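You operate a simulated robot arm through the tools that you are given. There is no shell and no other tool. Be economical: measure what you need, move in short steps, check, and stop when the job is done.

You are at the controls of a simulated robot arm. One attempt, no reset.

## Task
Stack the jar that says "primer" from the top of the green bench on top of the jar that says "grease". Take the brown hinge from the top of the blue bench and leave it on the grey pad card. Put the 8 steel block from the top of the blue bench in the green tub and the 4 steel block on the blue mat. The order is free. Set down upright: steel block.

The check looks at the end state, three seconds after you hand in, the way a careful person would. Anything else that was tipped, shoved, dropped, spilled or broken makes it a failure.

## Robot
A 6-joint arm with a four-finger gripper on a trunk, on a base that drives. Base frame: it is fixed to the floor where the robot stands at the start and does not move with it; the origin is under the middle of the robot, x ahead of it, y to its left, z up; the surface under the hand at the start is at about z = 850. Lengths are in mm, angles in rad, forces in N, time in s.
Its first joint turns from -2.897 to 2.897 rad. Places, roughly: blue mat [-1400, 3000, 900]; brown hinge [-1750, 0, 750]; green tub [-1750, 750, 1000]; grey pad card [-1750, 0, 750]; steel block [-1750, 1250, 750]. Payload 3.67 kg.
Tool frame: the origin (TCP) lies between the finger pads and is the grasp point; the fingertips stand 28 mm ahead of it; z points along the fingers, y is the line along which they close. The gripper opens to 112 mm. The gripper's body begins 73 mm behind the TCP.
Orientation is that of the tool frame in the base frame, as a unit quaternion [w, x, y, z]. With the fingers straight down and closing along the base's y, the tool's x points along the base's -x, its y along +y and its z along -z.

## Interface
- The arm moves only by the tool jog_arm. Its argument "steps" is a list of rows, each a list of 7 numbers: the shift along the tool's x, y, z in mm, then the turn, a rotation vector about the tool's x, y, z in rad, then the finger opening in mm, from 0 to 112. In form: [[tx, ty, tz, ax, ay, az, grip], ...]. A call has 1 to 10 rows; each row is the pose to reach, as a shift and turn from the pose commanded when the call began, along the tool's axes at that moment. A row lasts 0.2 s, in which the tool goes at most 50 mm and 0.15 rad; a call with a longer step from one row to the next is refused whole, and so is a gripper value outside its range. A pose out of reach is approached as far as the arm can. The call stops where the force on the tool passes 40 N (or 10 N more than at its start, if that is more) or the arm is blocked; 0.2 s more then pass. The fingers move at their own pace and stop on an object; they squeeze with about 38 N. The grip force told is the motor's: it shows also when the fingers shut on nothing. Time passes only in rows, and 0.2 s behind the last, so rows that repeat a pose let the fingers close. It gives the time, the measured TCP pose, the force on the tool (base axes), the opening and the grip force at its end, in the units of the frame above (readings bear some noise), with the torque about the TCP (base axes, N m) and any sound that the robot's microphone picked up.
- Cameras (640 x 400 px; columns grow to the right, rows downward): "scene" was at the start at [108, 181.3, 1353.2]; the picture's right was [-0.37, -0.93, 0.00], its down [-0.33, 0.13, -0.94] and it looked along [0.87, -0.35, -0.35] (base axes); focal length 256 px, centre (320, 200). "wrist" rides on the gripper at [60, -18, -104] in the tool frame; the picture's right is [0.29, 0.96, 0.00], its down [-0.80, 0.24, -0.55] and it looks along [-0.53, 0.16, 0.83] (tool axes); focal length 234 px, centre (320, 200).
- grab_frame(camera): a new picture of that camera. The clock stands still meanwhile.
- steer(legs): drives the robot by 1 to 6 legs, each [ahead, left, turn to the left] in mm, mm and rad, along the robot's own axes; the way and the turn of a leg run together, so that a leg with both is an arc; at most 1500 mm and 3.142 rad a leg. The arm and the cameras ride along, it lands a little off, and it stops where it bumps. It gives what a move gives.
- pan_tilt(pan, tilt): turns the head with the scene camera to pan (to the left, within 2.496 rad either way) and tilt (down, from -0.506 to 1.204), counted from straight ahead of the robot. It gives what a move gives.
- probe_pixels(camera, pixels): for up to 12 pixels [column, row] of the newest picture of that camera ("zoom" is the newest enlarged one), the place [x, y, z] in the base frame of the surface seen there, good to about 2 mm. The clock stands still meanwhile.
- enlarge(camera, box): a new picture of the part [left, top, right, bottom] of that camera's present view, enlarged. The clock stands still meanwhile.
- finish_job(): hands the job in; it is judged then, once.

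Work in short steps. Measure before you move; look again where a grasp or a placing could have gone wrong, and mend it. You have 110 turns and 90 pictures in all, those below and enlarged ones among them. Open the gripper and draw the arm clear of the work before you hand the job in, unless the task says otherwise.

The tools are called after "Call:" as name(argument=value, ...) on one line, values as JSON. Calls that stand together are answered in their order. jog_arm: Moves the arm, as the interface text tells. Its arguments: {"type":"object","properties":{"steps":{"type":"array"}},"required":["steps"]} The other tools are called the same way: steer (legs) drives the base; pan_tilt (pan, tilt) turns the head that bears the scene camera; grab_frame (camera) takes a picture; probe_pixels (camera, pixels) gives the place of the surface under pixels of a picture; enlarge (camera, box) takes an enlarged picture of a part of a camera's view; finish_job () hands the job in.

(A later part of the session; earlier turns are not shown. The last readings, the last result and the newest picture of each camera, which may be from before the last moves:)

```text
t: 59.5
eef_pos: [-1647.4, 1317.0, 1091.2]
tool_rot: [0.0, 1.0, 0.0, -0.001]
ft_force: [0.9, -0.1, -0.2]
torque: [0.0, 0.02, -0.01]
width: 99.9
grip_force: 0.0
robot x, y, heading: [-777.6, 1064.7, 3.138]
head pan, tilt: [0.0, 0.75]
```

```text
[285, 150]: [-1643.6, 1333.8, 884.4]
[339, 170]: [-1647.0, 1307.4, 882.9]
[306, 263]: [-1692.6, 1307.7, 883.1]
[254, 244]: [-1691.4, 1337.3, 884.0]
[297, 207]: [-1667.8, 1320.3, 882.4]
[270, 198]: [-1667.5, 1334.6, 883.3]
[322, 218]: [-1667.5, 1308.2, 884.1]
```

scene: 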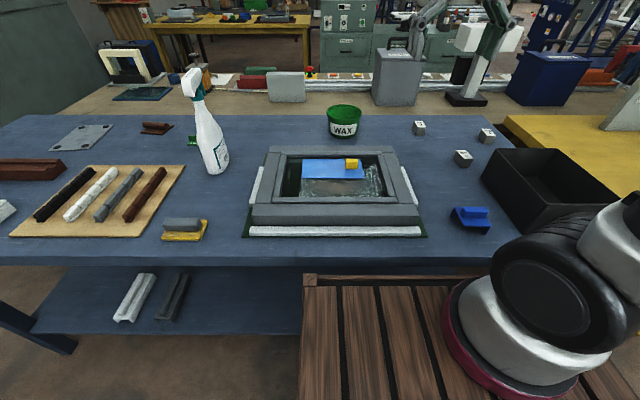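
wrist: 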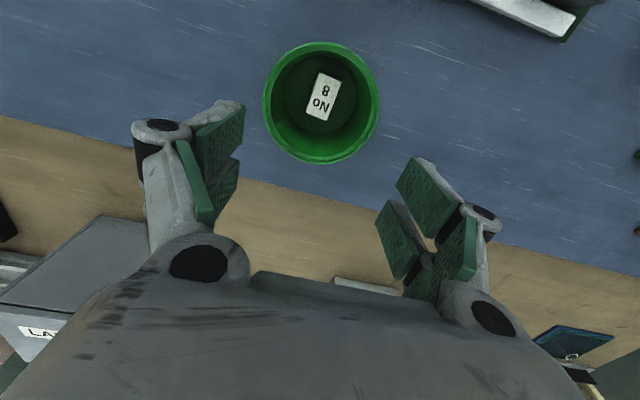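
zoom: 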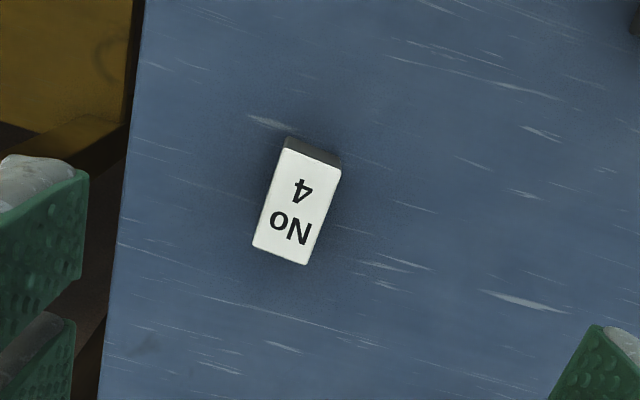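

Block 4 centre (−1668.5,1321), axis-aligned. Descend and grip.

Call:
jog_arm(steps=[[-21, -4, 30, 0, 0, 0, 80], [-21, -4, 75, 0, 0, 0, 80], [-21, -4, 120, 0, 0, 0, 80], [-21, -4, 160, 0, 0, 0, 80], [-21, -4, 190, 0, 0, 0, 80], [-21, -4, 203, 0, 0, 0, 80], [-21, -4, 203, 0, 0, 0, 45], [-21, -4, 203, 0, 0, 0, 20], [-21, -4, 203, 0, 0, 0, 15], [-21, -4, 203, 0, 0, 0, 15]])

Call:
jog_arm(steps=[[0, 0, -25, 0, 0, 0, 15], [0, 0, -70, 0, 0, 0, 15], [0, 0, -115, 0, 0, 0, 15], [0, 0, -160, 0, 0, 0, 15], [0, 0, -205, 0, 0, 0, 15], [0, 0, -250, 0, 0, 0, 15], [45, 0, -260, 0, 0, 0, 15], [90, 0, -260, 0, 0, 0, 15], [135, 15, -260, 0, 0, 0, 15], [180, 30, -260, 0, 0, 0, 15]])

```text
t: 61.7
eef_pos: [-1666.2, 1319.9, 888.4]
tool_rot: [0.0, 1.0, 0.001, 0.0]
ft_force: [-0.1, 0.6, 0.5]
torque: [-0.01, 0.04, 0.02]
width: 29.7
grip_force: 38.1
robot x, y, heading: [-777.5, 1069.2, 3.141]
head pan, tilt: [0.0, 0.75]
```

```text
t: 63.9
eef_pos: [-1486.5, 1293.8, 1149.1]
tool_rot: [0.0, 1.0, 0.0, 0.001]
ft_force: [-0.3, 1.0, -3.3]
torque: [-0.01, -0.03, -0.01]
width: 29.9
grip_force: 37.6
robot x, y, heading: [-779.1, 1062.7, 3.14]
head pan, tilt: [0.0, 0.75]
```

Block held. Look to the right (toward the mat) before driving.

Call:
pan_tilt(pan=-1.1, tilt=0.45)

Call:
grab_frame(camera="scene")

```text
t: 65.3
eef_pos: [-1487.3, 1294.1, 1150.2]
tool_rot: [0.0, 1.0, 0.0, 0.0]
ft_force: [0.7, 0.8, -1.2]
torque: [0.0, -0.03, -0.01]
width: 29.4
grip_force: 37.8
robot x, y, heading: [-781.5, 1065.1, 3.144]
head pan, tilt: [-1.1, 0.45]
```

```text
56 pictures are left
```

scene: 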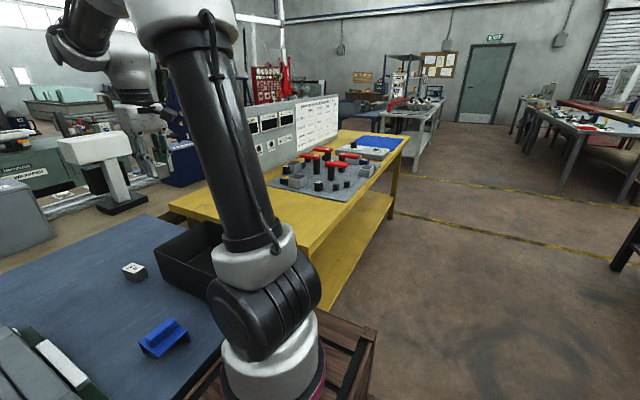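

Path to the right is clear; blue mat near (375,142). Retract arm, back off and drive along the bench.

Call:
jog_arm(steps=[[40, 20, -10, 0, 0, 0, 15], [80, 40, -20, 0, 0, 0, 15], [115, 60, -30, 0, 0, 0, 15]])

Call:
steer(legs=[[-250, 0, 0], [0, -1300, 0], [0, -350, 0]])

Call:
pan_tilt(pan=-0.1, tilt=0.6)

Call:
grab_frame(camera="scene")

```text
t: 66.1
eef_pos: [-1372.7, 1233.5, 1177.8]
tool_rot: [0.0, 1.0, 0.0, 0.0]
ft_force: [-0.8, 0.8, -2.9]
torque: [0.01, -0.07, -0.03]
width: 29.7
grip_force: 38.0
robot x, y, heading: [-779.0, 1068.2, 3.14]
head pan, tilt: [-1.1, 0.45]
```

```text
t: 75.8
eef_pos: [-1139.9, 2865.3, 1179.3]
tool_rot: [0.0, 1.0, 0.009, 0.001]
ft_force: [-0.1, 0.4, -2.2]
torque: [-0.03, 0.01, 0.02]
width: 29.5
grip_force: 37.6
robot x, y, heading: [-543.0, 2706.3, -3.123]
head pan, tilt: [-1.1, 0.45]
```

```text
t: 77.1
eef_pos: [-1140.6, 2865.2, 1180.3]
tool_rot: [0.0, 1.0, 0.009, 0.0]
ft_force: [-0.2, -0.8, -1.7]
torque: [0.03, 0.02, 0.02]
width: 29.9
grip_force: 37.9
robot x, y, heading: [-540.9, 2707.4, -3.127]
head pan, tilt: [-0.099, 0.6]
```

```text
55 pictures are left
```

scene: 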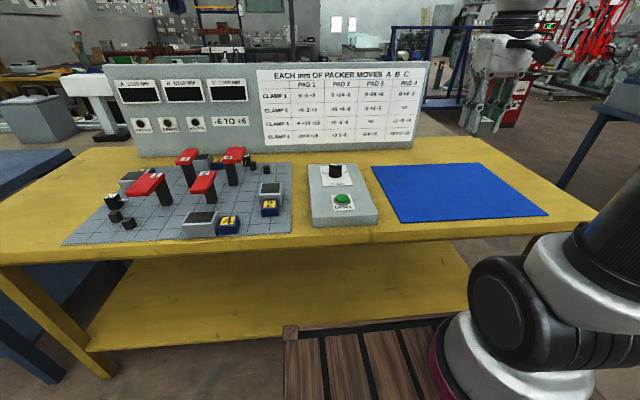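

Call:
probe_pixels(camera="scene", pixels=[[375, 168], [480, 165], [545, 214], [402, 221], [447, 190], [450, 234], [300, 243], [410, 140], [337, 170], [580, 200]])

```text
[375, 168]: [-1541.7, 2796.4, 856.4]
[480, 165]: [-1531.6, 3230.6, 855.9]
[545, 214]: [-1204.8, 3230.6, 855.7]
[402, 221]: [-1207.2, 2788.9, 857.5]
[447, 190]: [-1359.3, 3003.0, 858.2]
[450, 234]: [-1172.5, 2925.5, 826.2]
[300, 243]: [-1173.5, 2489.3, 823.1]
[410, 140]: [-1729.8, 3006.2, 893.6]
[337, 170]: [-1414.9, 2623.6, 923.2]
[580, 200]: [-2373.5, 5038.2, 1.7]
```

Mat spans x −1540…−1205, y 2790…3230, z≈856. Drive to face it and move the block above (−1370,3010).

Call:
steer(legs=[[0, 0, -0.016], [130, -200, 0]])

```text
t: 79.2
eef_pos: [-1270.6, 3077.9, 1178.3]
tool_rot: [0.0, 1.0, 0.002, -0.001]
ft_force: [0.5, 0.1, -2.7]
torque: [0.0, -0.01, 0.03]
width: 29.5
grip_force: 38.4
robot x, y, heading: [-675.6, 2911.7, -3.139]
head pan, tilt: [-0.099, 0.6]
```

Call:
jog_arm(steps=[[-40, 25, 10, 0, 0, 0, 15], [-80, 50, 20, 0, 0, 0, 15], [-100, 68, 55, 0, 0, 0, 15], [-100, 68, 100, 0, 0, 0, 15], [-100, 68, 145, 0, 0, 0, 15], [-100, 68, 190, 0, 0, 0, 15], [-100, 68, 230, 0, 0, 0, 15], [-100, 68, 260, 0, 0, 0, 15], [-100, 68, 275, 0, 0, 0, 15], [-100, 68, 279, 0, 0, 0, 15]])

Call:
jog_arm(steps=[[0, 0, 1.5, 0, 0, 0, 15], [0, 0, 3, 0, 0, 0, 15], [0, 0, 4.5, 0, 0, 0, 15], [0, 0, 6, 0, 0, 0, 15]])

```text
t: 81.5
eef_pos: [-1369.2, 3009.7, 899.1]
tool_rot: [0.0, 1.0, 0.002, 0.0]
ft_force: [0.0, 0.4, -2.4]
torque: [-0.01, 0.02, -0.03]
width: 29.6
grip_force: 38.2
robot x, y, heading: [-677.4, 2911.4, -3.142]
head pan, tilt: [-0.099, 0.6]
```

```text
t: 82.5
eef_pos: [-1369.8, 3010.3, 893.4]
tool_rot: [0.0, 1.0, 0.003, 0.0]
ft_force: [0.7, 0.1, -2.1]
torque: [0.01, -0.01, 0.04]
width: 29.9
grip_force: 38.7
robot x, y, heading: [-679.3, 2909.6, -3.139]
head pan, tilt: [-0.099, 0.6]
```

Not touching yet; continue down gently.

Call:
jog_arm(steps=[[0, 0, 1.5, 0, 0, 0, 15], [0, 0, 3, 0, 0, 0, 15], [0, 0, 4, 0, 0, 0, 15]])

```text
t: 83.2
eef_pos: [-1370.4, 3009.3, 891.3]
tool_rot: [0.0, 1.0, 0.003, -0.002]
ft_force: [4.2, -3.9, 32.2]
torque: [-0.11, -0.09, -0.03]
width: 29.6
grip_force: 37.9
robot x, y, heading: [-674.9, 2910.7, -3.141]
head pan, tilt: [-0.099, 0.6]
```

Contact. Relax, open, withdraw upward, and look.

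Call:
jog_arm(steps=[[0, 0, -2, 0, 0, 0, 15], [0, 0, -2, 0, 0, 0, 40], [0, 0, -2, 0, 0, 0, 70], [0, 0, -2, 0, 0, 0, 80], [0, 0, -40, 0, 0, 0, 80], [0, 0, -85, 0, 0, 0, 80], [0, 0, -130, 0, 0, 0, 80], [0, 0, -175, 0, 0, 0, 80], [0, 0, -220, 0, 0, 0, 80], [0, 0, -265, 0, 0, 0, 80]])

Call:
grab_frame(camera="scene")

```text
t: 85.5
eef_pos: [-1370.4, 3008.7, 1154.9]
tool_rot: [0.0, 1.0, 0.001, -0.001]
ft_force: [0.0, 0.5, -0.3]
torque: [0.0, -0.08, 0.0]
width: 79.7
grip_force: 0.1
robot x, y, heading: [-676.4, 2911.8, -3.138]
head pan, tilt: [-0.099, 0.6]
```

```text
54 pictures are left
```

scene: 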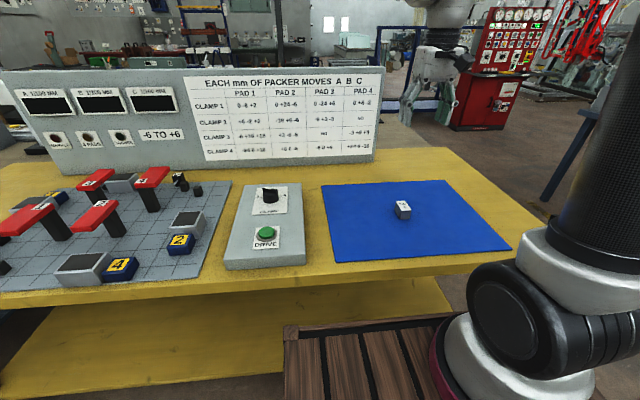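

Block 4 stands on the mat. Now back off and drive to the hinge end of the blue bench (y≈40).

Call:
steer(legs=[[-150, 0, 0], [0, 1430, 0], [0, 1430, 0]])

Call:
pan_tilt(pan=0.0, tilt=0.6)

Call:
grab_frame(camera="scene")

```text
t: 100.3
eef_pos: [-1168.6, 103.2, 1154.9]
tool_rot: [0.0, 1.0, 0.018, 0.0]
ft_force: [0.5, 1.0, -0.2]
torque: [-0.03, -0.01, 0.01]
width: 80.1
grip_force: 0.0
robot x, y, heading: [-471.2, 28.5, -3.108]
head pan, tilt: [-0.099, 0.6]
```

```text
t: 101.0
eef_pos: [-1169.3, 103.3, 1155.5]
tool_rot: [0.0, 1.0, 0.018, 0.0]
ft_force: [0.1, 0.2, -0.6]
torque: [-0.01, -0.01, 0.0]
width: 80.1
grip_force: 0.0
robot x, y, heading: [-475.1, 32.1, -3.103]
head pan, tilt: [0.0, 0.6]
```

```text
53 pictures are left
```

scene: 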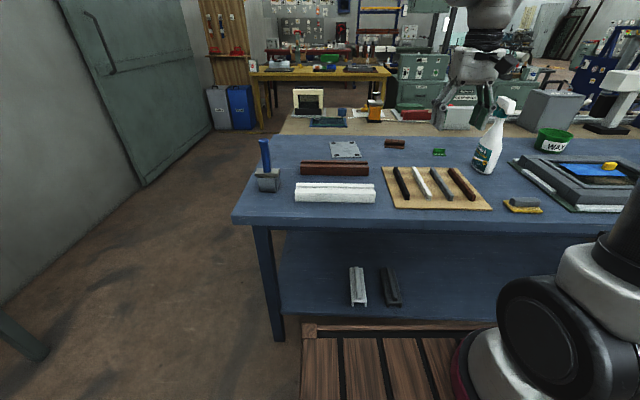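

Straighten and drive up to the bench.

Call:
steer(legs=[[0, 0, -0.037], [270, 0, 0]])

Call:
pan_tilt(pan=0.0, tilt=0.7)

Call:
grab_frame(camera="scene")

```text
t: 103.3
eef_pos: [-1430.2, 131.0, 1155.1]
tool_rot: [0.0, 1.0, -0.002, -0.001]
ft_force: [0.1, -0.3, 0.4]
torque: [0.0, -0.03, 0.0]
width: 80.2
grip_force: 0.1
robot x, y, heading: [-737.7, 25.2, 3.138]
head pan, tilt: [0.0, 0.6]
```

```text
t: 104.0
eef_pos: [-1430.6, 133.1, 1154.9]
tool_rot: [-0.001, 1.0, -0.001, -0.001]
ft_force: [-0.6, -0.9, 1.0]
torque: [0.01, -0.02, 0.02]
width: 80.2
grip_force: 0.1
robot x, y, heading: [-735.5, 27.1, 3.141]
head pan, tilt: [0.0, 0.7]
```

```text
52 pictures are left
```

scene: 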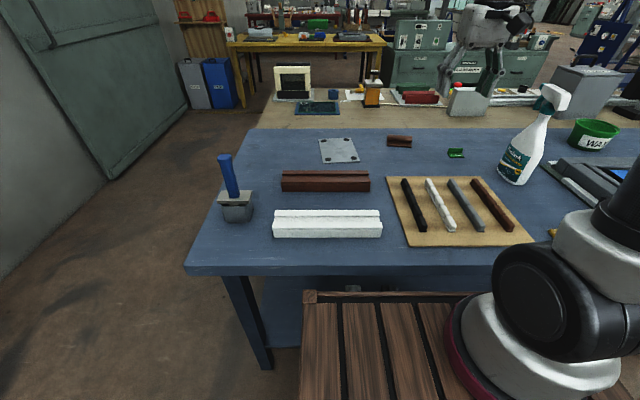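

Advance 35 mm, then move over the hinge for a wrist view.

Call:
steer(legs=[[35, 0, 0]])

Call:
jog_arm(steps=[[-48, 0, 0, 0, 0, 0, 80], [-96, 0, 0, 0, 0, 0, 80], [-144, 0, 0, 0, 0, 0, 80], [-192, 0, 0, 0, 0, 0, 80], [-230, 0, 20, 0, 0, 0, 80], [-230, 0, 60, 0, 0, 0, 80]])

Call:
grab_frame(camera="wrist")

Call:
enlarge(camera="scene", box=[300, 110, 428, 190])

```text
t: 104.8
eef_pos: [-1465.9, 131.0, 1153.8]
tool_rot: [0.0, 1.0, -0.002, 0.0]
ft_force: [-0.3, 0.6, 0.2]
torque: [0.01, -0.04, 0.04]
width: 80.2
grip_force: 0.1
robot x, y, heading: [-775.1, 27.6, 3.136]
head pan, tilt: [0.0, 0.7]
```

```text
t: 106.2
eef_pos: [-1695.8, 134.5, 1096.5]
tool_rot: [0.0, 1.0, -0.001, -0.001]
ft_force: [0.1, -1.2, 0.2]
torque: [0.03, 0.03, 0.0]
width: 79.9
grip_force: 0.1
robot x, y, heading: [-774.6, 28.9, 3.139]
head pan, tilt: [0.0, 0.7]
```

```text
51 pictures are left
```

wrist: 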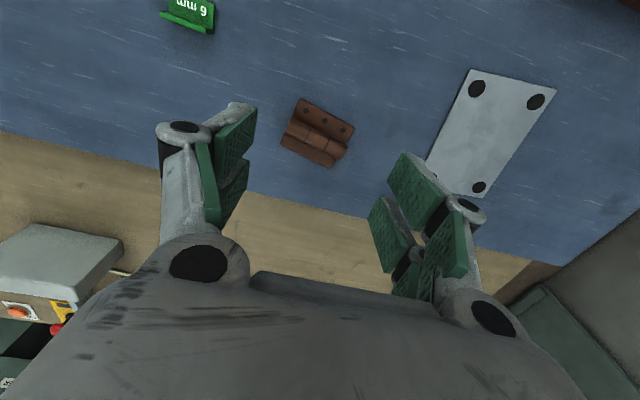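

```text
5.00 times, centred on (364, 150) of scene
```

zoom: 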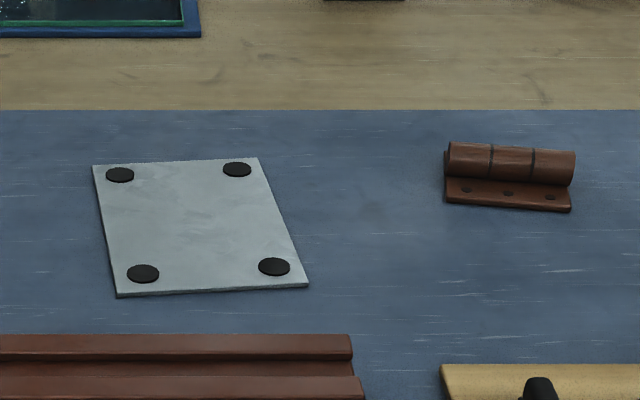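

Call:
enlarge(camera="wrist", box=[260, 85, 372, 180])

Call:
probe_pixels(camera="wrist", pixels=[[470, 70], [556, 92], [485, 195], [477, 88], [537, 102], [479, 187], [500, 130]])

```text
4.21 times, centred on (316, 132) of wrist
```

zoom: 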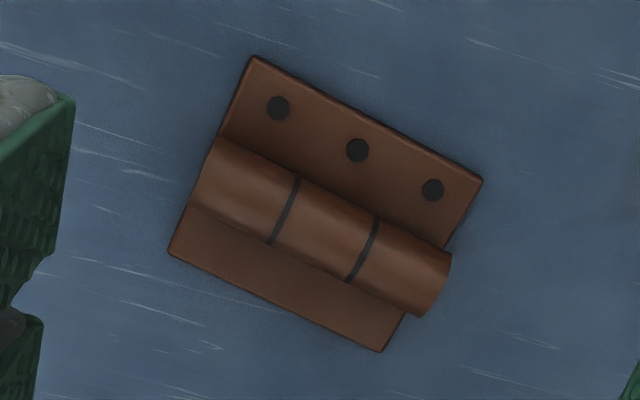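

```text
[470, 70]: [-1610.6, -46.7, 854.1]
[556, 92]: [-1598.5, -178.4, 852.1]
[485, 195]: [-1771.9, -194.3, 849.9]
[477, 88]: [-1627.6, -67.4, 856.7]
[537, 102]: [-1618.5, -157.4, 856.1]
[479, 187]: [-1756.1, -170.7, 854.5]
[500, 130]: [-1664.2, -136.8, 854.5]
```

Call:
probe_pixels(camera="zoom", pixels=[[253, 58], [480, 182], [382, 350], [170, 252], [325, 215], [215, 165], [440, 270], [240, 200], [415, 285], [330, 130], [300, 290], [210, 230]])

Call:
probe_pixels(camera="scene", pixels=[[320, 144], [351, 142], [361, 166], [324, 168], [341, 154], [324, 145], [347, 144], [355, 163], [329, 165]])

```text
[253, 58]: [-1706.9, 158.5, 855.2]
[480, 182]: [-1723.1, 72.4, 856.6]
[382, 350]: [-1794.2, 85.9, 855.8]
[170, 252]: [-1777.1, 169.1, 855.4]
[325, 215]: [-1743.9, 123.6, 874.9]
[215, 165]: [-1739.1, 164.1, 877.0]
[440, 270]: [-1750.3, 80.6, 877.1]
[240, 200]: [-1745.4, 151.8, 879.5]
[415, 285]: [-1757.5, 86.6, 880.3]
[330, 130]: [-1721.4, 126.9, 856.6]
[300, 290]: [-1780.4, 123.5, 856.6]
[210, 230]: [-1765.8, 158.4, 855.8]
```

```text
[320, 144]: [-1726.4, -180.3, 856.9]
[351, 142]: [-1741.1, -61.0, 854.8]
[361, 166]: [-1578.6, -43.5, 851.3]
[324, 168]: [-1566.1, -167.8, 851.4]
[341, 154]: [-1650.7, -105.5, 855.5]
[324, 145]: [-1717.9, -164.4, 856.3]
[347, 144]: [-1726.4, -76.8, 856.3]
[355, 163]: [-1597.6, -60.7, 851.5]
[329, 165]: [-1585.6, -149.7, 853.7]
```

Wrist probes: hinge centre ≈ (−1751,121.5), barrel along ~(0.183,0.983), 88 mm long; card centre ≈ (−1691,−120). I nudge the base closer and across for reach, then take a fresh wrist look with the tool yawed 0.184.

Call:
steer(legs=[[8, -60, 0]])

Call:
jog_arm(steps=[[-20, 35, 0, 0, 0, 0.1, 110], [-42, 68, 0, 0, 0, 0.184, 110], [-42, 68, 0, 0, 0, 0.184, 110]])

Call:
enlarge(camera="wrist", box=[220, 60, 412, 180])

```text
t: 107.2
eef_pos: [-1704.4, 195.2, 1096.1]
tool_rot: [0.0, 1.0, -0.001, 0.0]
ft_force: [0.8, -0.3, 0.4]
torque: [-0.03, -0.02, 0.0]
width: 80.2
grip_force: 0.0
robot x, y, heading: [-780.2, 87.8, 3.135]
head pan, tilt: [0.0, 0.7]
```

```text
t: 108.0
eef_pos: [-1746.1, 127.9, 1095.7]
tool_rot: [0.0, 0.996, -0.094, 0.0]
ft_force: [-0.3, 0.2, 0.6]
torque: [0.02, -0.01, 0.0]
width: 109.8
grip_force: 0.0
robot x, y, heading: [-780.7, 89.2, 3.139]
head pan, tilt: [0.0, 0.7]
```

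```text
3.33 times, centred on (316, 120) of wrist
```

zoom: 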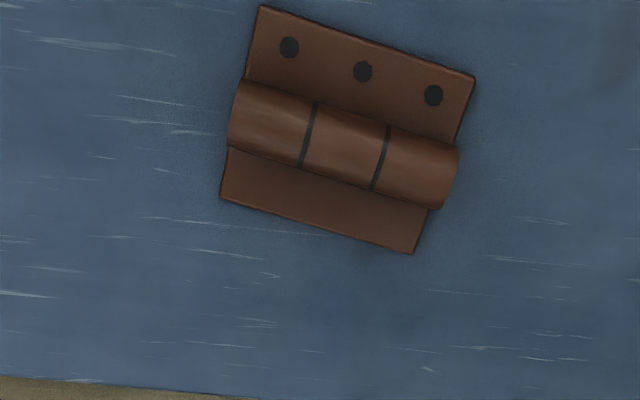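

Call:
probe_pixels(camera="zoom", pixels=[[262, 8], [472, 78], [413, 251], [222, 198], [240, 110], [450, 180], [340, 145], [335, 125], [345, 165]])

```text
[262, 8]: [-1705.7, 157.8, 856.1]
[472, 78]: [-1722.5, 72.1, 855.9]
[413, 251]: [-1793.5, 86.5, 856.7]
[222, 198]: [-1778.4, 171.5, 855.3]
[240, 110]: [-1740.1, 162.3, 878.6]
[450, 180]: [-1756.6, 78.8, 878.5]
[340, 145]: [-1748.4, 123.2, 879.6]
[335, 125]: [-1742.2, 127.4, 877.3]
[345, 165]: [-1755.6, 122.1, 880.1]
```

Centre confirmed (−1751,122). Descend to TCP z≈883 with fingers around the barrel ends.

Call:
jog_arm(steps=[[-3.7, 6.7, 40, 0, 0, 0, 111], [-3.7, 6.7, 85, 0, 0, 0, 111], [-3.7, 6.7, 130, 0, 0, 0, 111], [-3.7, 6.7, 170, 0, 0, 0, 111], [-3.7, 6.7, 198, 0, 0, 0, 111], [-3.7, 6.7, 211, 0, 0, 0, 111], [-3.7, 6.7, 211, 0, 0, 0, 111]])

Call:
grab_frame(camera="wrist")

```text
t: 109.6
eef_pos: [-1750.6, 119.7, 884.6]
tool_rot: [0.0, 0.996, -0.094, -0.001]
ft_force: [-0.9, 3.8, 9.4]
torque: [0.53, -0.05, 0.09]
width: 112.2
grip_force: 1.1
robot x, y, heading: [-779.3, 86.7, 3.135]
head pan, tilt: [0.0, 0.7]
```

```text
47 pictures are left
```

wrist: 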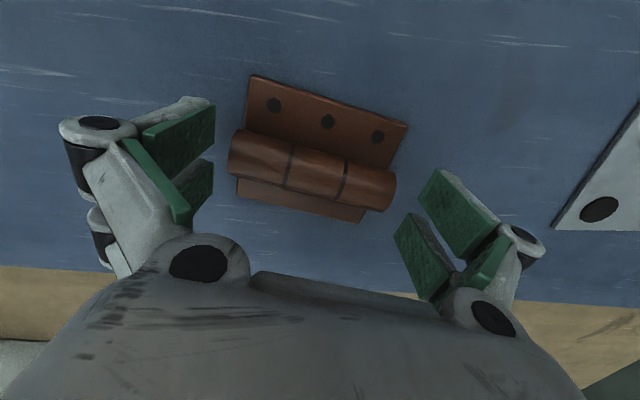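

There's ~9 N on the +y side. Inspect the left finger closely before closing.

Call:
enlarge(camera="wrist", box=[120, 60, 420, 250])

Call:
enlarge(camera="scene", box=[280, 90, 440, 190])

```text
2.11 times, centred on (270, 155) of wrist
```

zoom: 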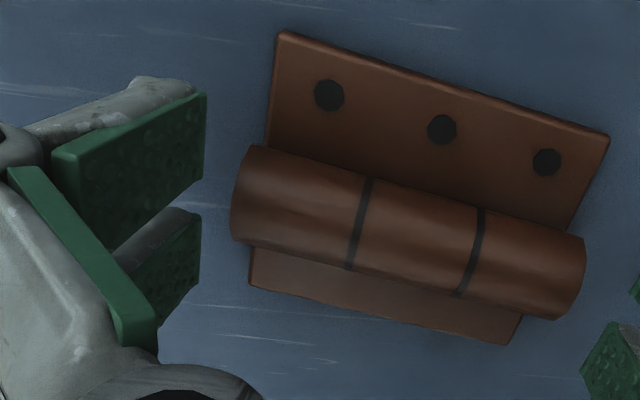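

```text
4.00 times, centred on (360, 140) of scene
```

zoom: 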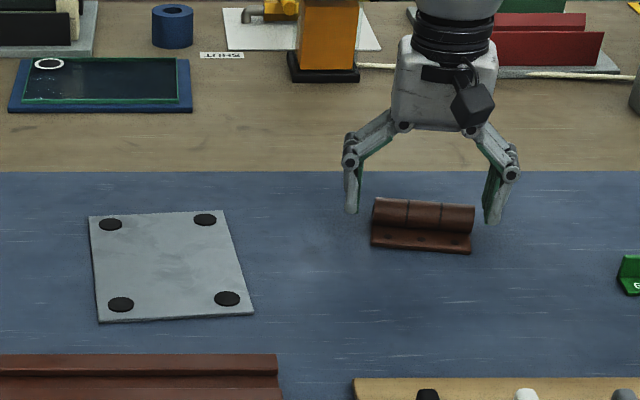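

Probe the fingertips and hinge in this zoom to see their relation.

Call:
probe_pixels(camera="zoom", pixels=[[351, 208], [493, 218], [493, 195], [352, 170], [375, 225], [472, 230], [424, 208], [350, 222], [493, 230]])

```text
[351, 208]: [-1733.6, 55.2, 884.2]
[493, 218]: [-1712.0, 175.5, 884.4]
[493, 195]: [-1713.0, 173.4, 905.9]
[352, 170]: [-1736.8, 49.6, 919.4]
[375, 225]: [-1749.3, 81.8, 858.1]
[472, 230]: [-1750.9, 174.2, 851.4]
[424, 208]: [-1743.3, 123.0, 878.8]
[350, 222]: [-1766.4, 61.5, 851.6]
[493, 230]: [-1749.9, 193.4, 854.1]
```

Call:
probe_pixels(camera="wrist", pixels=[[180, 125], [212, 110], [205, 180], [150, 130], [175, 190], [440, 195], [420, 250], [460, 190], [312, 165], [240, 150], [385, 190], [190, 105]])

```text
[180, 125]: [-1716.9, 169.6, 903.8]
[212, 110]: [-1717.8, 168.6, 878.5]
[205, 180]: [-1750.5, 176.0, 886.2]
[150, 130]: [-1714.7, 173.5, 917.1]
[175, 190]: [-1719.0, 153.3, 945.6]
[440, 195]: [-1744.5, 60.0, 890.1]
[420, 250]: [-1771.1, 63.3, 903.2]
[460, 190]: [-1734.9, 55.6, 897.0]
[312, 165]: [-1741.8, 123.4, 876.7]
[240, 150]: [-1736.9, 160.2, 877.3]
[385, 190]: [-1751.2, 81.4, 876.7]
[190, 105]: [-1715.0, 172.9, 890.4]
```

Fingers' tips at wide opening are only ~10 mm below TCP, so I need to go lower. First re-read the force without moving.

Call:
jog_arm(steps=[[0, 0, -3, 0, 0, 0, 108]])

```text
t: 110.0
eef_pos: [-1749.8, 118.7, 885.4]
tool_rot: [0.0, 0.996, -0.094, 0.001]
ft_force: [-0.4, 0.0, -0.1]
torque: [0.05, 0.01, 0.01]
width: 108.6
grip_force: 0.5
robot x, y, heading: [-783.5, 90.5, 3.133]
head pan, tilt: [0.0, 0.7]
```

Force is gone. Zoom tightly on the right finger and hinge end to judge fingertip height.

Call:
enlarge(camera="scene", box=[360, 115, 424, 155])

```text
10.00 times, centred on (392, 135) of scene
```

zoom: 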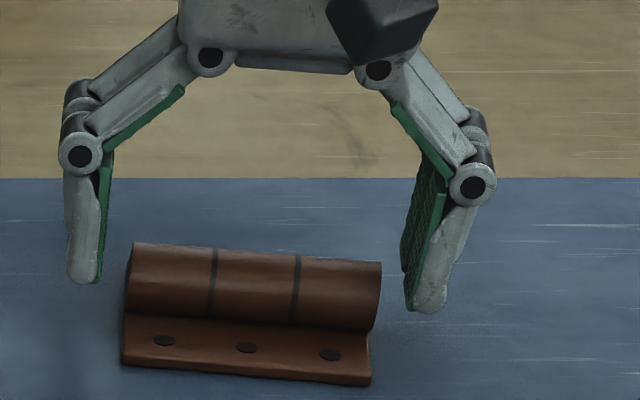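

Tips look to be at barrel height beside both ends. Close gently here and observe.

Call:
jog_arm(steps=[[0, 0, 0, 0, 0, 0, 100], [0, 0, 0, 0, 0, 0, 92], [0, 0, 0, 0, 0, 0, 84], [0, 0, 0, 0, 0, 0, 76], [0, 0, 0, 0, 0, 0, 76]])

Call:
enlarge(camera="scene", box=[360, 115, 424, 155])

```text
t: 110.8
eef_pos: [-1753.8, 119.1, 898.6]
tool_rot: [0.001, 0.996, -0.093, -0.01]
ft_force: [2.5, 1.0, 54.7]
torque: [0.11, -0.03, 0.08]
width: 84.5
grip_force: 37.6
robot x, y, heading: [-780.1, 87.1, 3.133]
head pan, tilt: [0.0, 0.7]
stopped in row 3: the force on the tool passed its limit at 41 N (the readings are from after the stop); the commanded pose is now the measured one
```

```text
10.00 times, centred on (392, 135) of scene
```

zoom: 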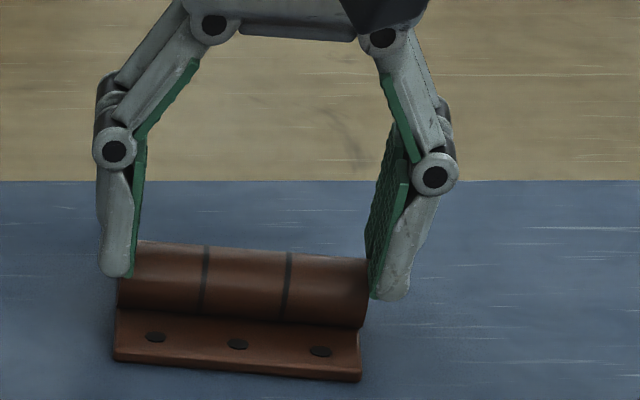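

Fingers stopped at 84.5 (about the barrel length) with an upward push. Re-read after the re-set command, raising a hair.

Call:
jog_arm(steps=[[0, 0, -1, 0, 0, 0, 70], [0, 0, -1, 0, 0, 0, 70]])

Call:
grab_frame(camera="wrist")

```text
t: 111.4
eef_pos: [-1754.6, 119.8, 897.6]
tool_rot: [0.001, 0.996, -0.093, -0.009]
ft_force: [-12.0, 3.2, 60.5]
torque: [0.17, 0.29, 0.06]
width: 84.3
grip_force: 37.8
robot x, y, heading: [-781.9, 86.2, 3.135]
head pan, tilt: [0.0, 0.7]
```

```text
42 pictures are left
```

wrist: 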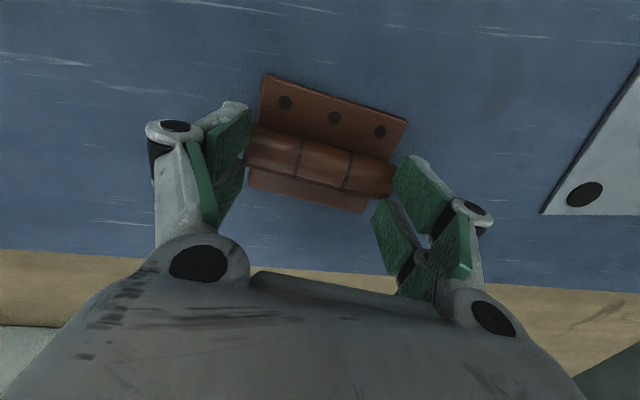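

Gripped at 84.3 with the tips pushing on the surface. Raise gradually and see whether the hinge comes along.

Call:
jog_arm(steps=[[0, 0, -4, 0, 0, 0, 60], [0, 0, -8, 0, 0, 0, 60], [0, 0, -14, 0, 0, 0, 60], [0, 0, -20, 0, 0, 0, 60]])

Call:
enlarge(camera="scene", box=[360, 115, 424, 155])

```text
t: 112.4
eef_pos: [-1750.7, 117.9, 909.9]
tool_rot: [-0.001, 0.996, -0.094, 0.0]
ft_force: [0.2, 0.1, -0.1]
torque: [0.03, -0.03, 0.0]
width: 73.4
grip_force: 37.6
robot x, y, heading: [-782.4, 85.7, 3.141]
head pan, tilt: [0.0, 0.7]
```

```text
10.00 times, centred on (392, 135) of scene
```

zoom: 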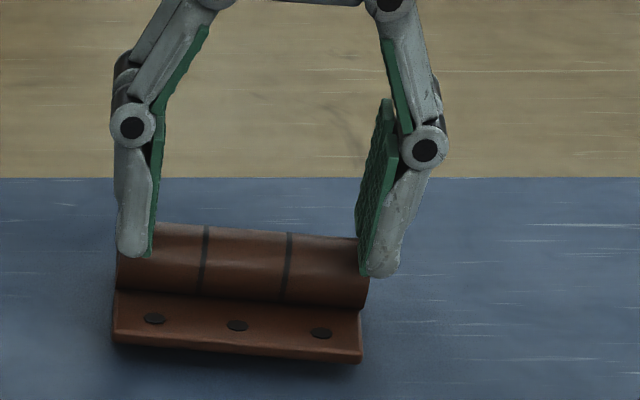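

The hinge seems to have lifted with a shadow below. Raise 40 mm more and check.

Call:
jog_arm(steps=[[0, 0, -10, 0, 0, 0, 60], [0, 0, -20, 0, 0, 0, 60], [0, 0, -30, 0, 0, 0, 60], [0, 0, -30, 0, 0, 0, 60]])

Call:
enlarge(camera="scene", box=[352, 90, 432, 160])

Call:
grab_frame(camera="wrist")

```text
t: 113.4
eef_pos: [-1752.3, 118.5, 941.5]
tool_rot: [0.0, 0.996, -0.094, -0.002]
ft_force: [0.6, -0.1, -0.8]
torque: [-0.02, 0.0, -0.01]
width: 60.7
grip_force: 0.2
robot x, y, heading: [-780.4, 91.5, 3.137]
head pan, tilt: [0.0, 0.7]
```

```text
5.71 times, centred on (392, 125) of scene
```

zoom: 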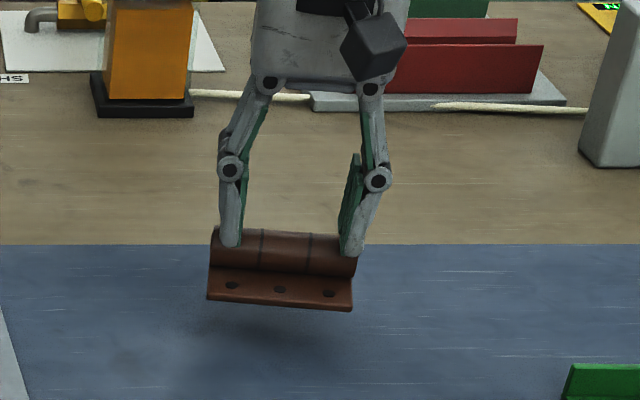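

```text
39 pictures are left
```

wrist: 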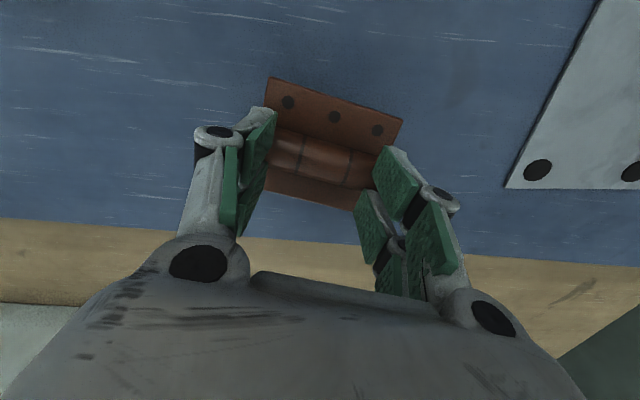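

The opening is 60.7 with no grip force; the hinge may be slipping. Probe its height.

Call:
probe_pixels(camera="zoom", pixels=[[280, 289], [215, 285], [345, 300], [280, 245], [230, 260], [340, 262], [232, 235], [352, 245]])

```text
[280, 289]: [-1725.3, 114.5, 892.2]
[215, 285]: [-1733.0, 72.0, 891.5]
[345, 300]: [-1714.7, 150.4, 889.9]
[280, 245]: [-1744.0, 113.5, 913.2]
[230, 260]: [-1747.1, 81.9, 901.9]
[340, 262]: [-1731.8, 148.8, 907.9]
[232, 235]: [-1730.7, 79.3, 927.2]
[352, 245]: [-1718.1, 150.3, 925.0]
```

Hinge is ~35 mm up and poorly held. Lower it back gently keeping the opening, then I'll regrasp across the barrel.

Call:
jog_arm(steps=[[0, 0, 15, 0, 0, 0, 60], [0, 0, 28, 0, 0, 0, 60]])

Call:
enlarge(camera="scene", box=[352, 90, 432, 160])

```text
t: 114.0
eef_pos: [-1752.7, 118.2, 913.5]
tool_rot: [0.0, 0.996, -0.094, -0.003]
ft_force: [0.0, 0.1, -0.9]
torque: [0.01, -0.01, 0.03]
width: 60.6
grip_force: 0.7
robot x, y, heading: [-781.0, 89.3, 3.137]
head pan, tilt: [0.0, 0.7]
```

```text
5.71 times, centred on (392, 125) of scene
```

zoom: 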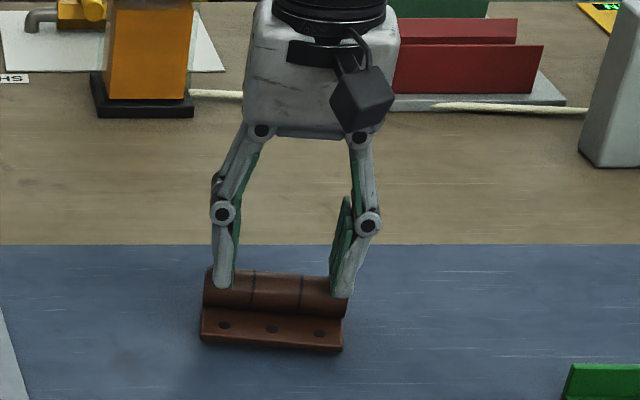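

It follows the gripper still. Lower the last ~8 mm to rest it on the bench and release.

Call:
jog_arm(steps=[[0, 0, 4, 0, 0, 0, 60], [0, 0, 7, 0, 0, 0, 60], [0, 0, 9, 0, 0, 0, 60], [0, 0, 9, 0, 0, 0, 80], [0, 0, 9, 0, 0, 0, 110], [0, 0, 9, 0, 0, 0, 110]])

Call:
jog_arm(steps=[[0, 0, -40, 0, 0, 0, 110], [0, 0, -85, 0, 0, 0, 110], [0, 0, -130, 0, 0, 0, 110], [0, 0, -170, 0, 0, 0, 110]])

Call:
grab_frame(camera="wrist")

```text
t: 115.4
eef_pos: [-1750.6, 120.5, 903.1]
tool_rot: [-0.001, 0.996, -0.095, -0.002]
ft_force: [-0.1, 0.3, -0.2]
torque: [0.03, -0.02, 0.04]
width: 109.1
grip_force: 0.1
robot x, y, heading: [-781.5, 90.9, 3.135]
head pan, tilt: [0.0, 0.7]
```

```text
t: 116.4
eef_pos: [-1748.7, 123.1, 1070.9]
tool_rot: [0.0, 0.996, -0.094, -0.001]
ft_force: [-0.4, -0.7, -1.0]
torque: [-0.01, -0.04, -0.01]
width: 110.1
grip_force: 0.1
robot x, y, heading: [-780.6, 93.2, 3.134]
head pan, tilt: [0.0, 0.7]
```

```text
37 pictures are left
```

wrist: 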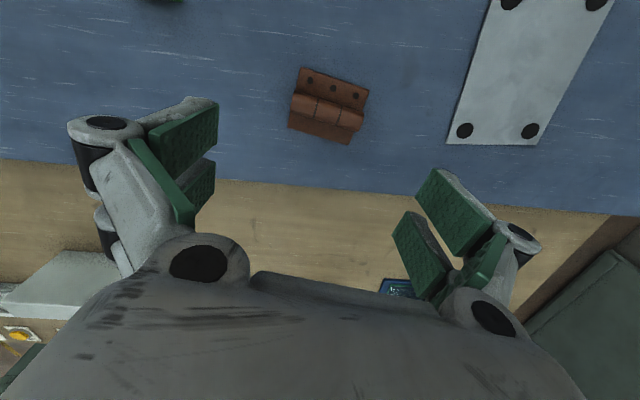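

Hinge rests flat. Measure it again.

Call:
enlarge(camera="wrist", box=[264, 50, 392, 160])

```text
3.64 times, centred on (328, 105) of wrist
```

zoom: 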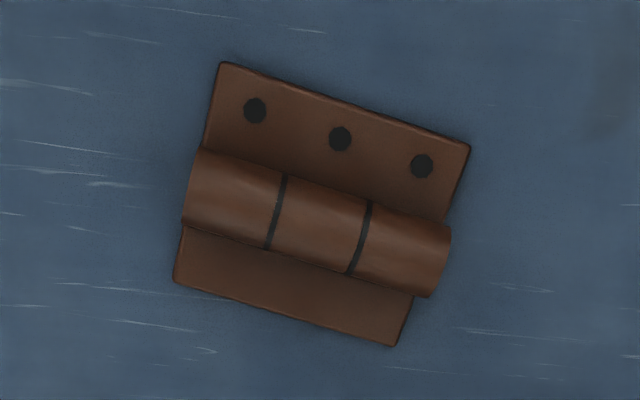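

Call:
probe_pixels(camera="zoom", pixels=[[222, 66], [466, 145], [394, 343], [177, 280], [190, 190], [446, 262], [318, 225], [315, 200], [322, 250]])

```text
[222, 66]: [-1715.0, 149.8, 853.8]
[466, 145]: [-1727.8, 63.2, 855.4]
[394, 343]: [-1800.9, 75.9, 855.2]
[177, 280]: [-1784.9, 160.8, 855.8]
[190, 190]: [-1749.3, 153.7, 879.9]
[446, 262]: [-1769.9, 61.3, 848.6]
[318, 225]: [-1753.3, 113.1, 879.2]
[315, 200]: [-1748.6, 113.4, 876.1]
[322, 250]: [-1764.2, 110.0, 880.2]
```

Hinge centre (−1757,112), barrel axis yaw ≈0.167. I'll regrasp across the barrel: rotate the hand −1.588 about tool z at height.

Call:
jog_arm(steps=[[0, 0, 0, 0, 0, -0.148, 100], [0, 0, 0, 0, 0, -0.296, 90], [0, 0, 0, 0, 0, -0.444, 80], [0, 0, 0, 0, 0, -0.592, 70], [0, 0, 0, 0, 0, -0.74, 60], [0, 0, 0, 0, 0, -0.888, 60], [0, 0, 0, 0, 0, -1.036, 60], [0, 0, 0, 0, 0, -1.184, 60], [0, 0, 0, 0, 0, -1.332, 60], [0, 0, 0, 0, 0, -1.48, 60]])

Call:
jog_arm(steps=[[0, 0, 0, 0, 0, -0.108, 60], [0, 0, 0, 0, 0, -0.108, 60]])

Call:
grab_frame(camera="wrist")

```text
t: 118.6
eef_pos: [-1751.4, 119.4, 1073.4]
tool_rot: [-0.001, 0.798, 0.603, -0.002]
ft_force: [0.5, -0.8, 0.2]
torque: [-0.04, 0.0, 0.0]
width: 59.9
grip_force: 0.2
robot x, y, heading: [-781.6, 87.3, 3.137]
head pan, tilt: [0.0, 0.7]
```

```text
t: 119.2
eef_pos: [-1751.5, 118.9, 1073.9]
tool_rot: [-0.001, 0.764, 0.645, -0.002]
ft_force: [-0.4, 0.2, 0.3]
torque: [0.03, 0.02, -0.01]
width: 60.3
grip_force: 0.0
robot x, y, heading: [-779.5, 88.8, 3.137]
head pan, tilt: [0.0, 0.7]
```

```text
35 pictures are left
```

wrist: 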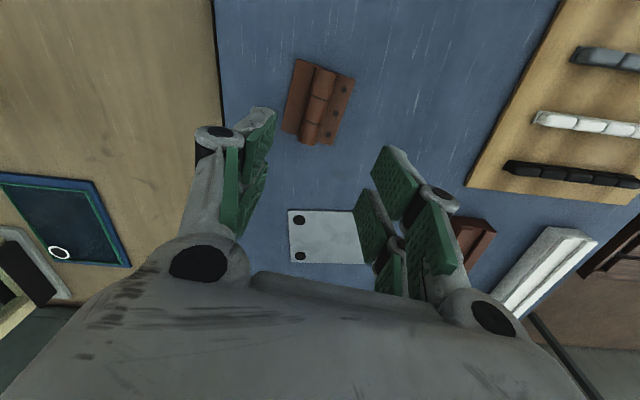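

Tool x now lies along the barrel. Probe the barrel here.

Call:
enlarge(camera="wrist", box=[260, 45, 380, 155])

```text
3.64 times, centred on (320, 100) of wrist
```

zoom: 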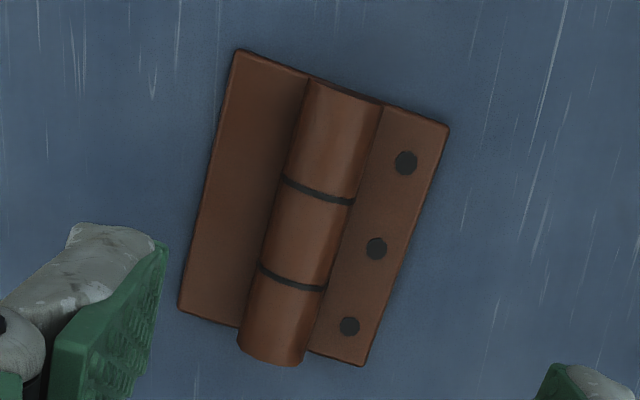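

Call:
probe_pixels(camera="zoom", pixels=[[237, 52], [448, 128], [364, 364], [180, 308], [308, 228], [290, 222], [325, 232], [272, 330], [345, 120], [276, 220], [342, 238]])

```text
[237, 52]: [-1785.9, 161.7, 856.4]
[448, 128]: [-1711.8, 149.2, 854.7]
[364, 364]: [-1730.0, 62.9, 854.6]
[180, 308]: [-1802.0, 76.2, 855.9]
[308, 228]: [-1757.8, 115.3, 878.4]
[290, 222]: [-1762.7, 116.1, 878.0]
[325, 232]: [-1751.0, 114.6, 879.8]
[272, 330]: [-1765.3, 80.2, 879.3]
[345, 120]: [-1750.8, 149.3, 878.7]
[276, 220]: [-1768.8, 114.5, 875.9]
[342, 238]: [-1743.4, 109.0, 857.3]
```

Barrel axis at (−1757.5,112.5). Descend to TCP z≈887 with 60 mm opening, watching the force.

Call:
jog_arm(steps=[[-7.3, -4.8, 40, 0, 0, 0, 60], [-7.3, -4.8, 85, 0, 0, 0, 60], [-7.3, -4.8, 125, 0, 0, 0, 60], [-7.3, -4.8, 155, 0, 0, 0, 60], [-7.3, -4.8, 175, 0, 0, 0, 60], [-7.3, -4.8, 186, 0, 0, 0, 60]])

Call:
grab_frame(camera="wrist")

```text
t: 120.6
eef_pos: [-1758.4, 111.4, 886.0]
tool_rot: [-0.002, 0.764, 0.645, -0.002]
ft_force: [-0.6, -0.2, 0.0]
torque: [-0.01, 0.03, 0.0]
width: 60.1
grip_force: 0.1
robot x, y, heading: [-781.2, 85.8, 3.142]
head pan, tilt: [0.0, 0.7]
```

```text
33 pictures are left
```

wrist: 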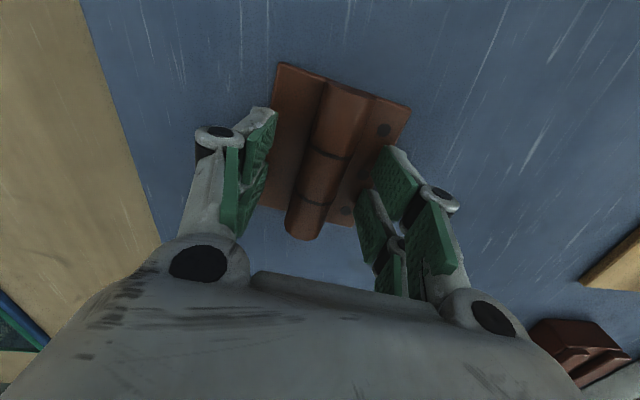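

No contact force. Close on the barrel.

Call:
jog_arm(steps=[[0, 0, 0, 0, 0, 0, 48], [0, 0, 0, 0, 0, 0, 38], [0, 0, 0, 0, 0, 0, 28], [0, 0, 0, 0, 0, 0, 18], [0, 0, 0, 0, 0, 0, 12]])

```text
t: 121.8
eef_pos: [-1758.6, 113.0, 886.3]
tool_rot: [-0.002, 0.765, 0.644, -0.002]
ft_force: [-0.5, 0.0, -0.2]
torque: [0.08, -0.04, 0.01]
width: 24.8
grip_force: 38.5
robot x, y, heading: [-781.9, 86.9, 3.134]
head pan, tilt: [0.0, 0.7]
```

Firm grip at 24.8 mm. Lift 70 mm and check.

Call:
jog_arm(steps=[[0, 0, -15, 0, 0, 0, 12], [0, 0, -35, 0, 0, 0, 12], [0, 0, -55, 0, 0, 0, 12], [0, 0, -75, 0, 0, 0, 12], [0, 0, -75, 0, 0, 0, 12]])

Call:
grab_frame(camera="scene")

Call:
enlarge(camera="scene", box=[290, 90, 418, 180])

```text
t: 123.0
eef_pos: [-1756.4, 113.5, 963.4]
tool_rot: [-0.002, 0.765, 0.644, -0.002]
ft_force: [0.8, -0.9, -1.9]
torque: [0.0, 0.03, 0.01]
width: 24.8
grip_force: 37.9
robot x, y, heading: [-783.9, 91.0, 3.14]
head pan, tilt: [0.0, 0.7]
```

```text
32 pictures are left
```

scene: 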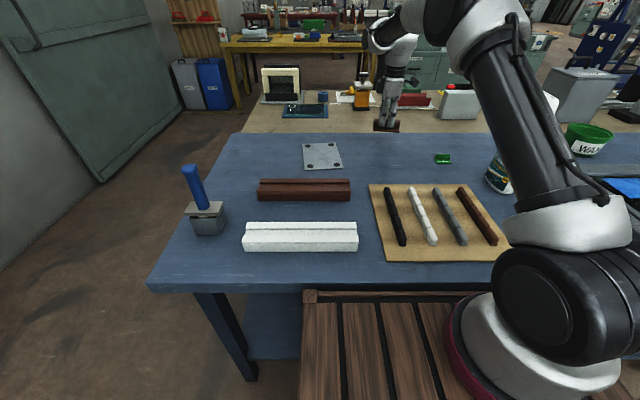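

```text
4.44 times, centred on (354, 135) of scene
```

zoom: 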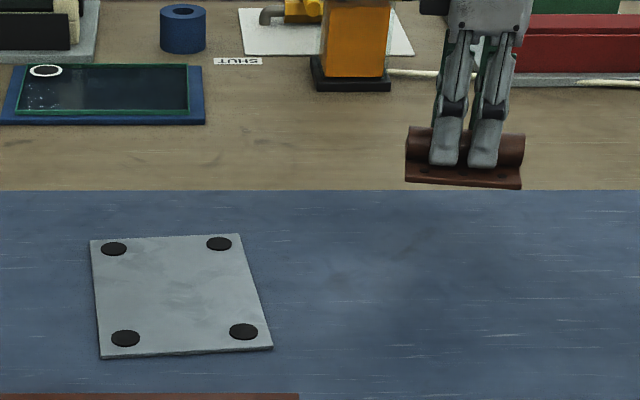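

Held level. Probe the card in this zoom.

Call:
probe_pixels(camera="zoom", pixels=[[94, 242], [236, 237], [268, 345], [104, 353], [180, 295], [114, 248], [219, 243], [125, 338], [243, 331], [50, 300]])

```text
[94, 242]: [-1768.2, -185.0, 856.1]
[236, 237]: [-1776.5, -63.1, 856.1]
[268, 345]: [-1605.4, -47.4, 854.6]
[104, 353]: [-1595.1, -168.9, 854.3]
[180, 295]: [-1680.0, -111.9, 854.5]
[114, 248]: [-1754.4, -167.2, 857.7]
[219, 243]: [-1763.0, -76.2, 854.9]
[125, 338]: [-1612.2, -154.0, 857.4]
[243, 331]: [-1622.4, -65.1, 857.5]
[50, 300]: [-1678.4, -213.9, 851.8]
```

Card centre (−1686,−116), yaw −0.085. Carry there, rotating −0.25, then look.

Call:
jog_arm(steps=[[-36, 18, 0, 0, 0, -0.042, 12], [-72, 36, 0, 0, 0, -0.084, 12], [-108, 54, 0, 0, 0, -0.126, 12], [-144, 71, 0, 0, 0, -0.168, 12], [-180, 89, 0, 0, 0, -0.21, 12], [-215.7, 107.1, 0, 0, 0, -0.25, 12], [-215.7, 107.1, 35, 0, 0, -0.25, 12], [-215.7, 107.1, 50, 0, 0, -0.25, 12], [-215.7, 107.1, 50, 0, 0, -0.25, 12]])

Call:
enlarge(camera="scene", box=[290, 110, 386, 180])

Call:
grab_frame(camera="wrist")

```text
t: 125.0
eef_pos: [-1689.5, -118.0, 911.5]
tool_rot: [-0.003, 0.678, 0.735, -0.002]
ft_force: [0.4, -0.3, -1.5]
torque: [-0.02, -0.01, -0.04]
width: 25.1
grip_force: 37.8
robot x, y, heading: [-778.1, 89.2, 3.138]
head pan, tilt: [0.0, 0.7]
```

```text
5.71 times, centred on (338, 145) of scene
```

zoom: 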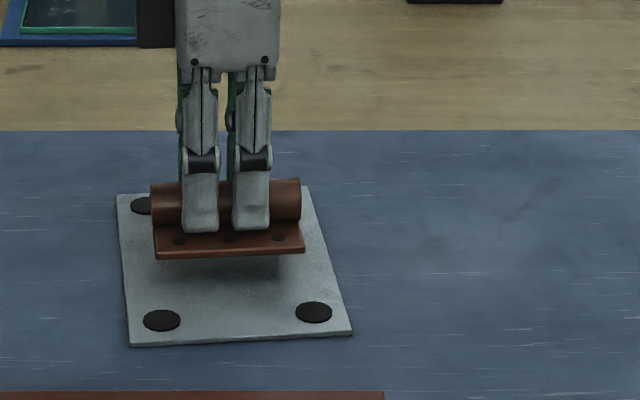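

```text
29 pictures are left
```

wrist: 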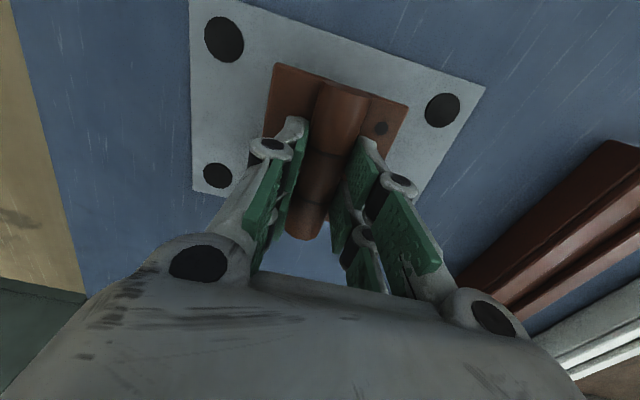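

Well centred over the card. Lower to contact.

Call:
jog_arm(steps=[[0, 0, 8, 0, 0, 0, 12], [0, 0, 14, 0, 0, 0, 12], [0, 0, 17, 0, 0, 0, 12], [0, 0, 19, 0, 0, 0, 12], [0, 0, 20.5, 0, 0, 0, 12]])

```text
t: 126.2
eef_pos: [-1689.8, -117.0, 892.4]
tool_rot: [-0.002, 0.679, 0.734, -0.002]
ft_force: [-1.2, 0.0, -1.4]
torque: [-0.02, -0.01, 0.0]
width: 24.7
grip_force: 38.3
robot x, y, heading: [-781.5, 89.6, 3.13]
head pan, tilt: [0.0, 0.7]
```

Call:
jog_arm(steps=[[0, 0, 1.5, 0, 0, 0, 12], [0, 0, 3, 0, 0, 0, 12]])

```text
t: 126.8
eef_pos: [-1689.2, -116.9, 890.2]
tool_rot: [-0.003, 0.678, 0.735, -0.002]
ft_force: [1.5, -1.4, 10.2]
torque: [-0.09, -0.24, -0.03]
width: 24.8
grip_force: 37.6
robot x, y, heading: [-776.1, 89.7, 3.138]
head pan, tilt: [0.0, 0.7]
```

Contact made. Release and rise straight up.

Call:
jog_arm(steps=[[0, 0, 0, 0, 0, 0, 26], [0, 0, -1, 0, 0, 0, 40], [0, 0, -3, 0, 0, 0, 60], [0, 0, -3, 0, 0, 0, 60], [0, 0, -45, 0, 0, 0, 60], [0, 0, -90, 0, 0, 0, 60], [0, 0, -135, 0, 0, 0, 60], [0, 0, -180, 0, 0, 0, 60], [0, 0, -225, 0, 0, 0, 60], [0, 0, -260, 0, 0, 0, 60]])

Call:
enlarge(camera="scene", box=[270, 100, 430, 200])

```text
t: 129.0
eef_pos: [-1684.7, -116.0, 1144.1]
tool_rot: [-0.003, 0.678, 0.735, -0.001]
ft_force: [-0.4, 0.4, 0.4]
torque: [0.05, -0.02, 0.01]
width: 60.2
grip_force: 0.1
robot x, y, heading: [-785.2, 94.3, 3.137]
head pan, tilt: [0.0, 0.7]
```

```text
4.00 times, centred on (350, 150) of scene
```

zoom: 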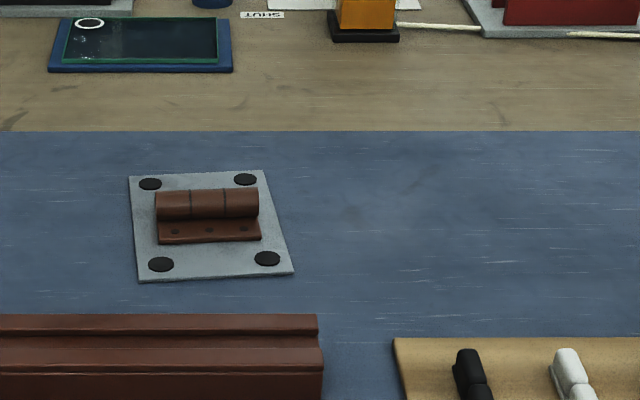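

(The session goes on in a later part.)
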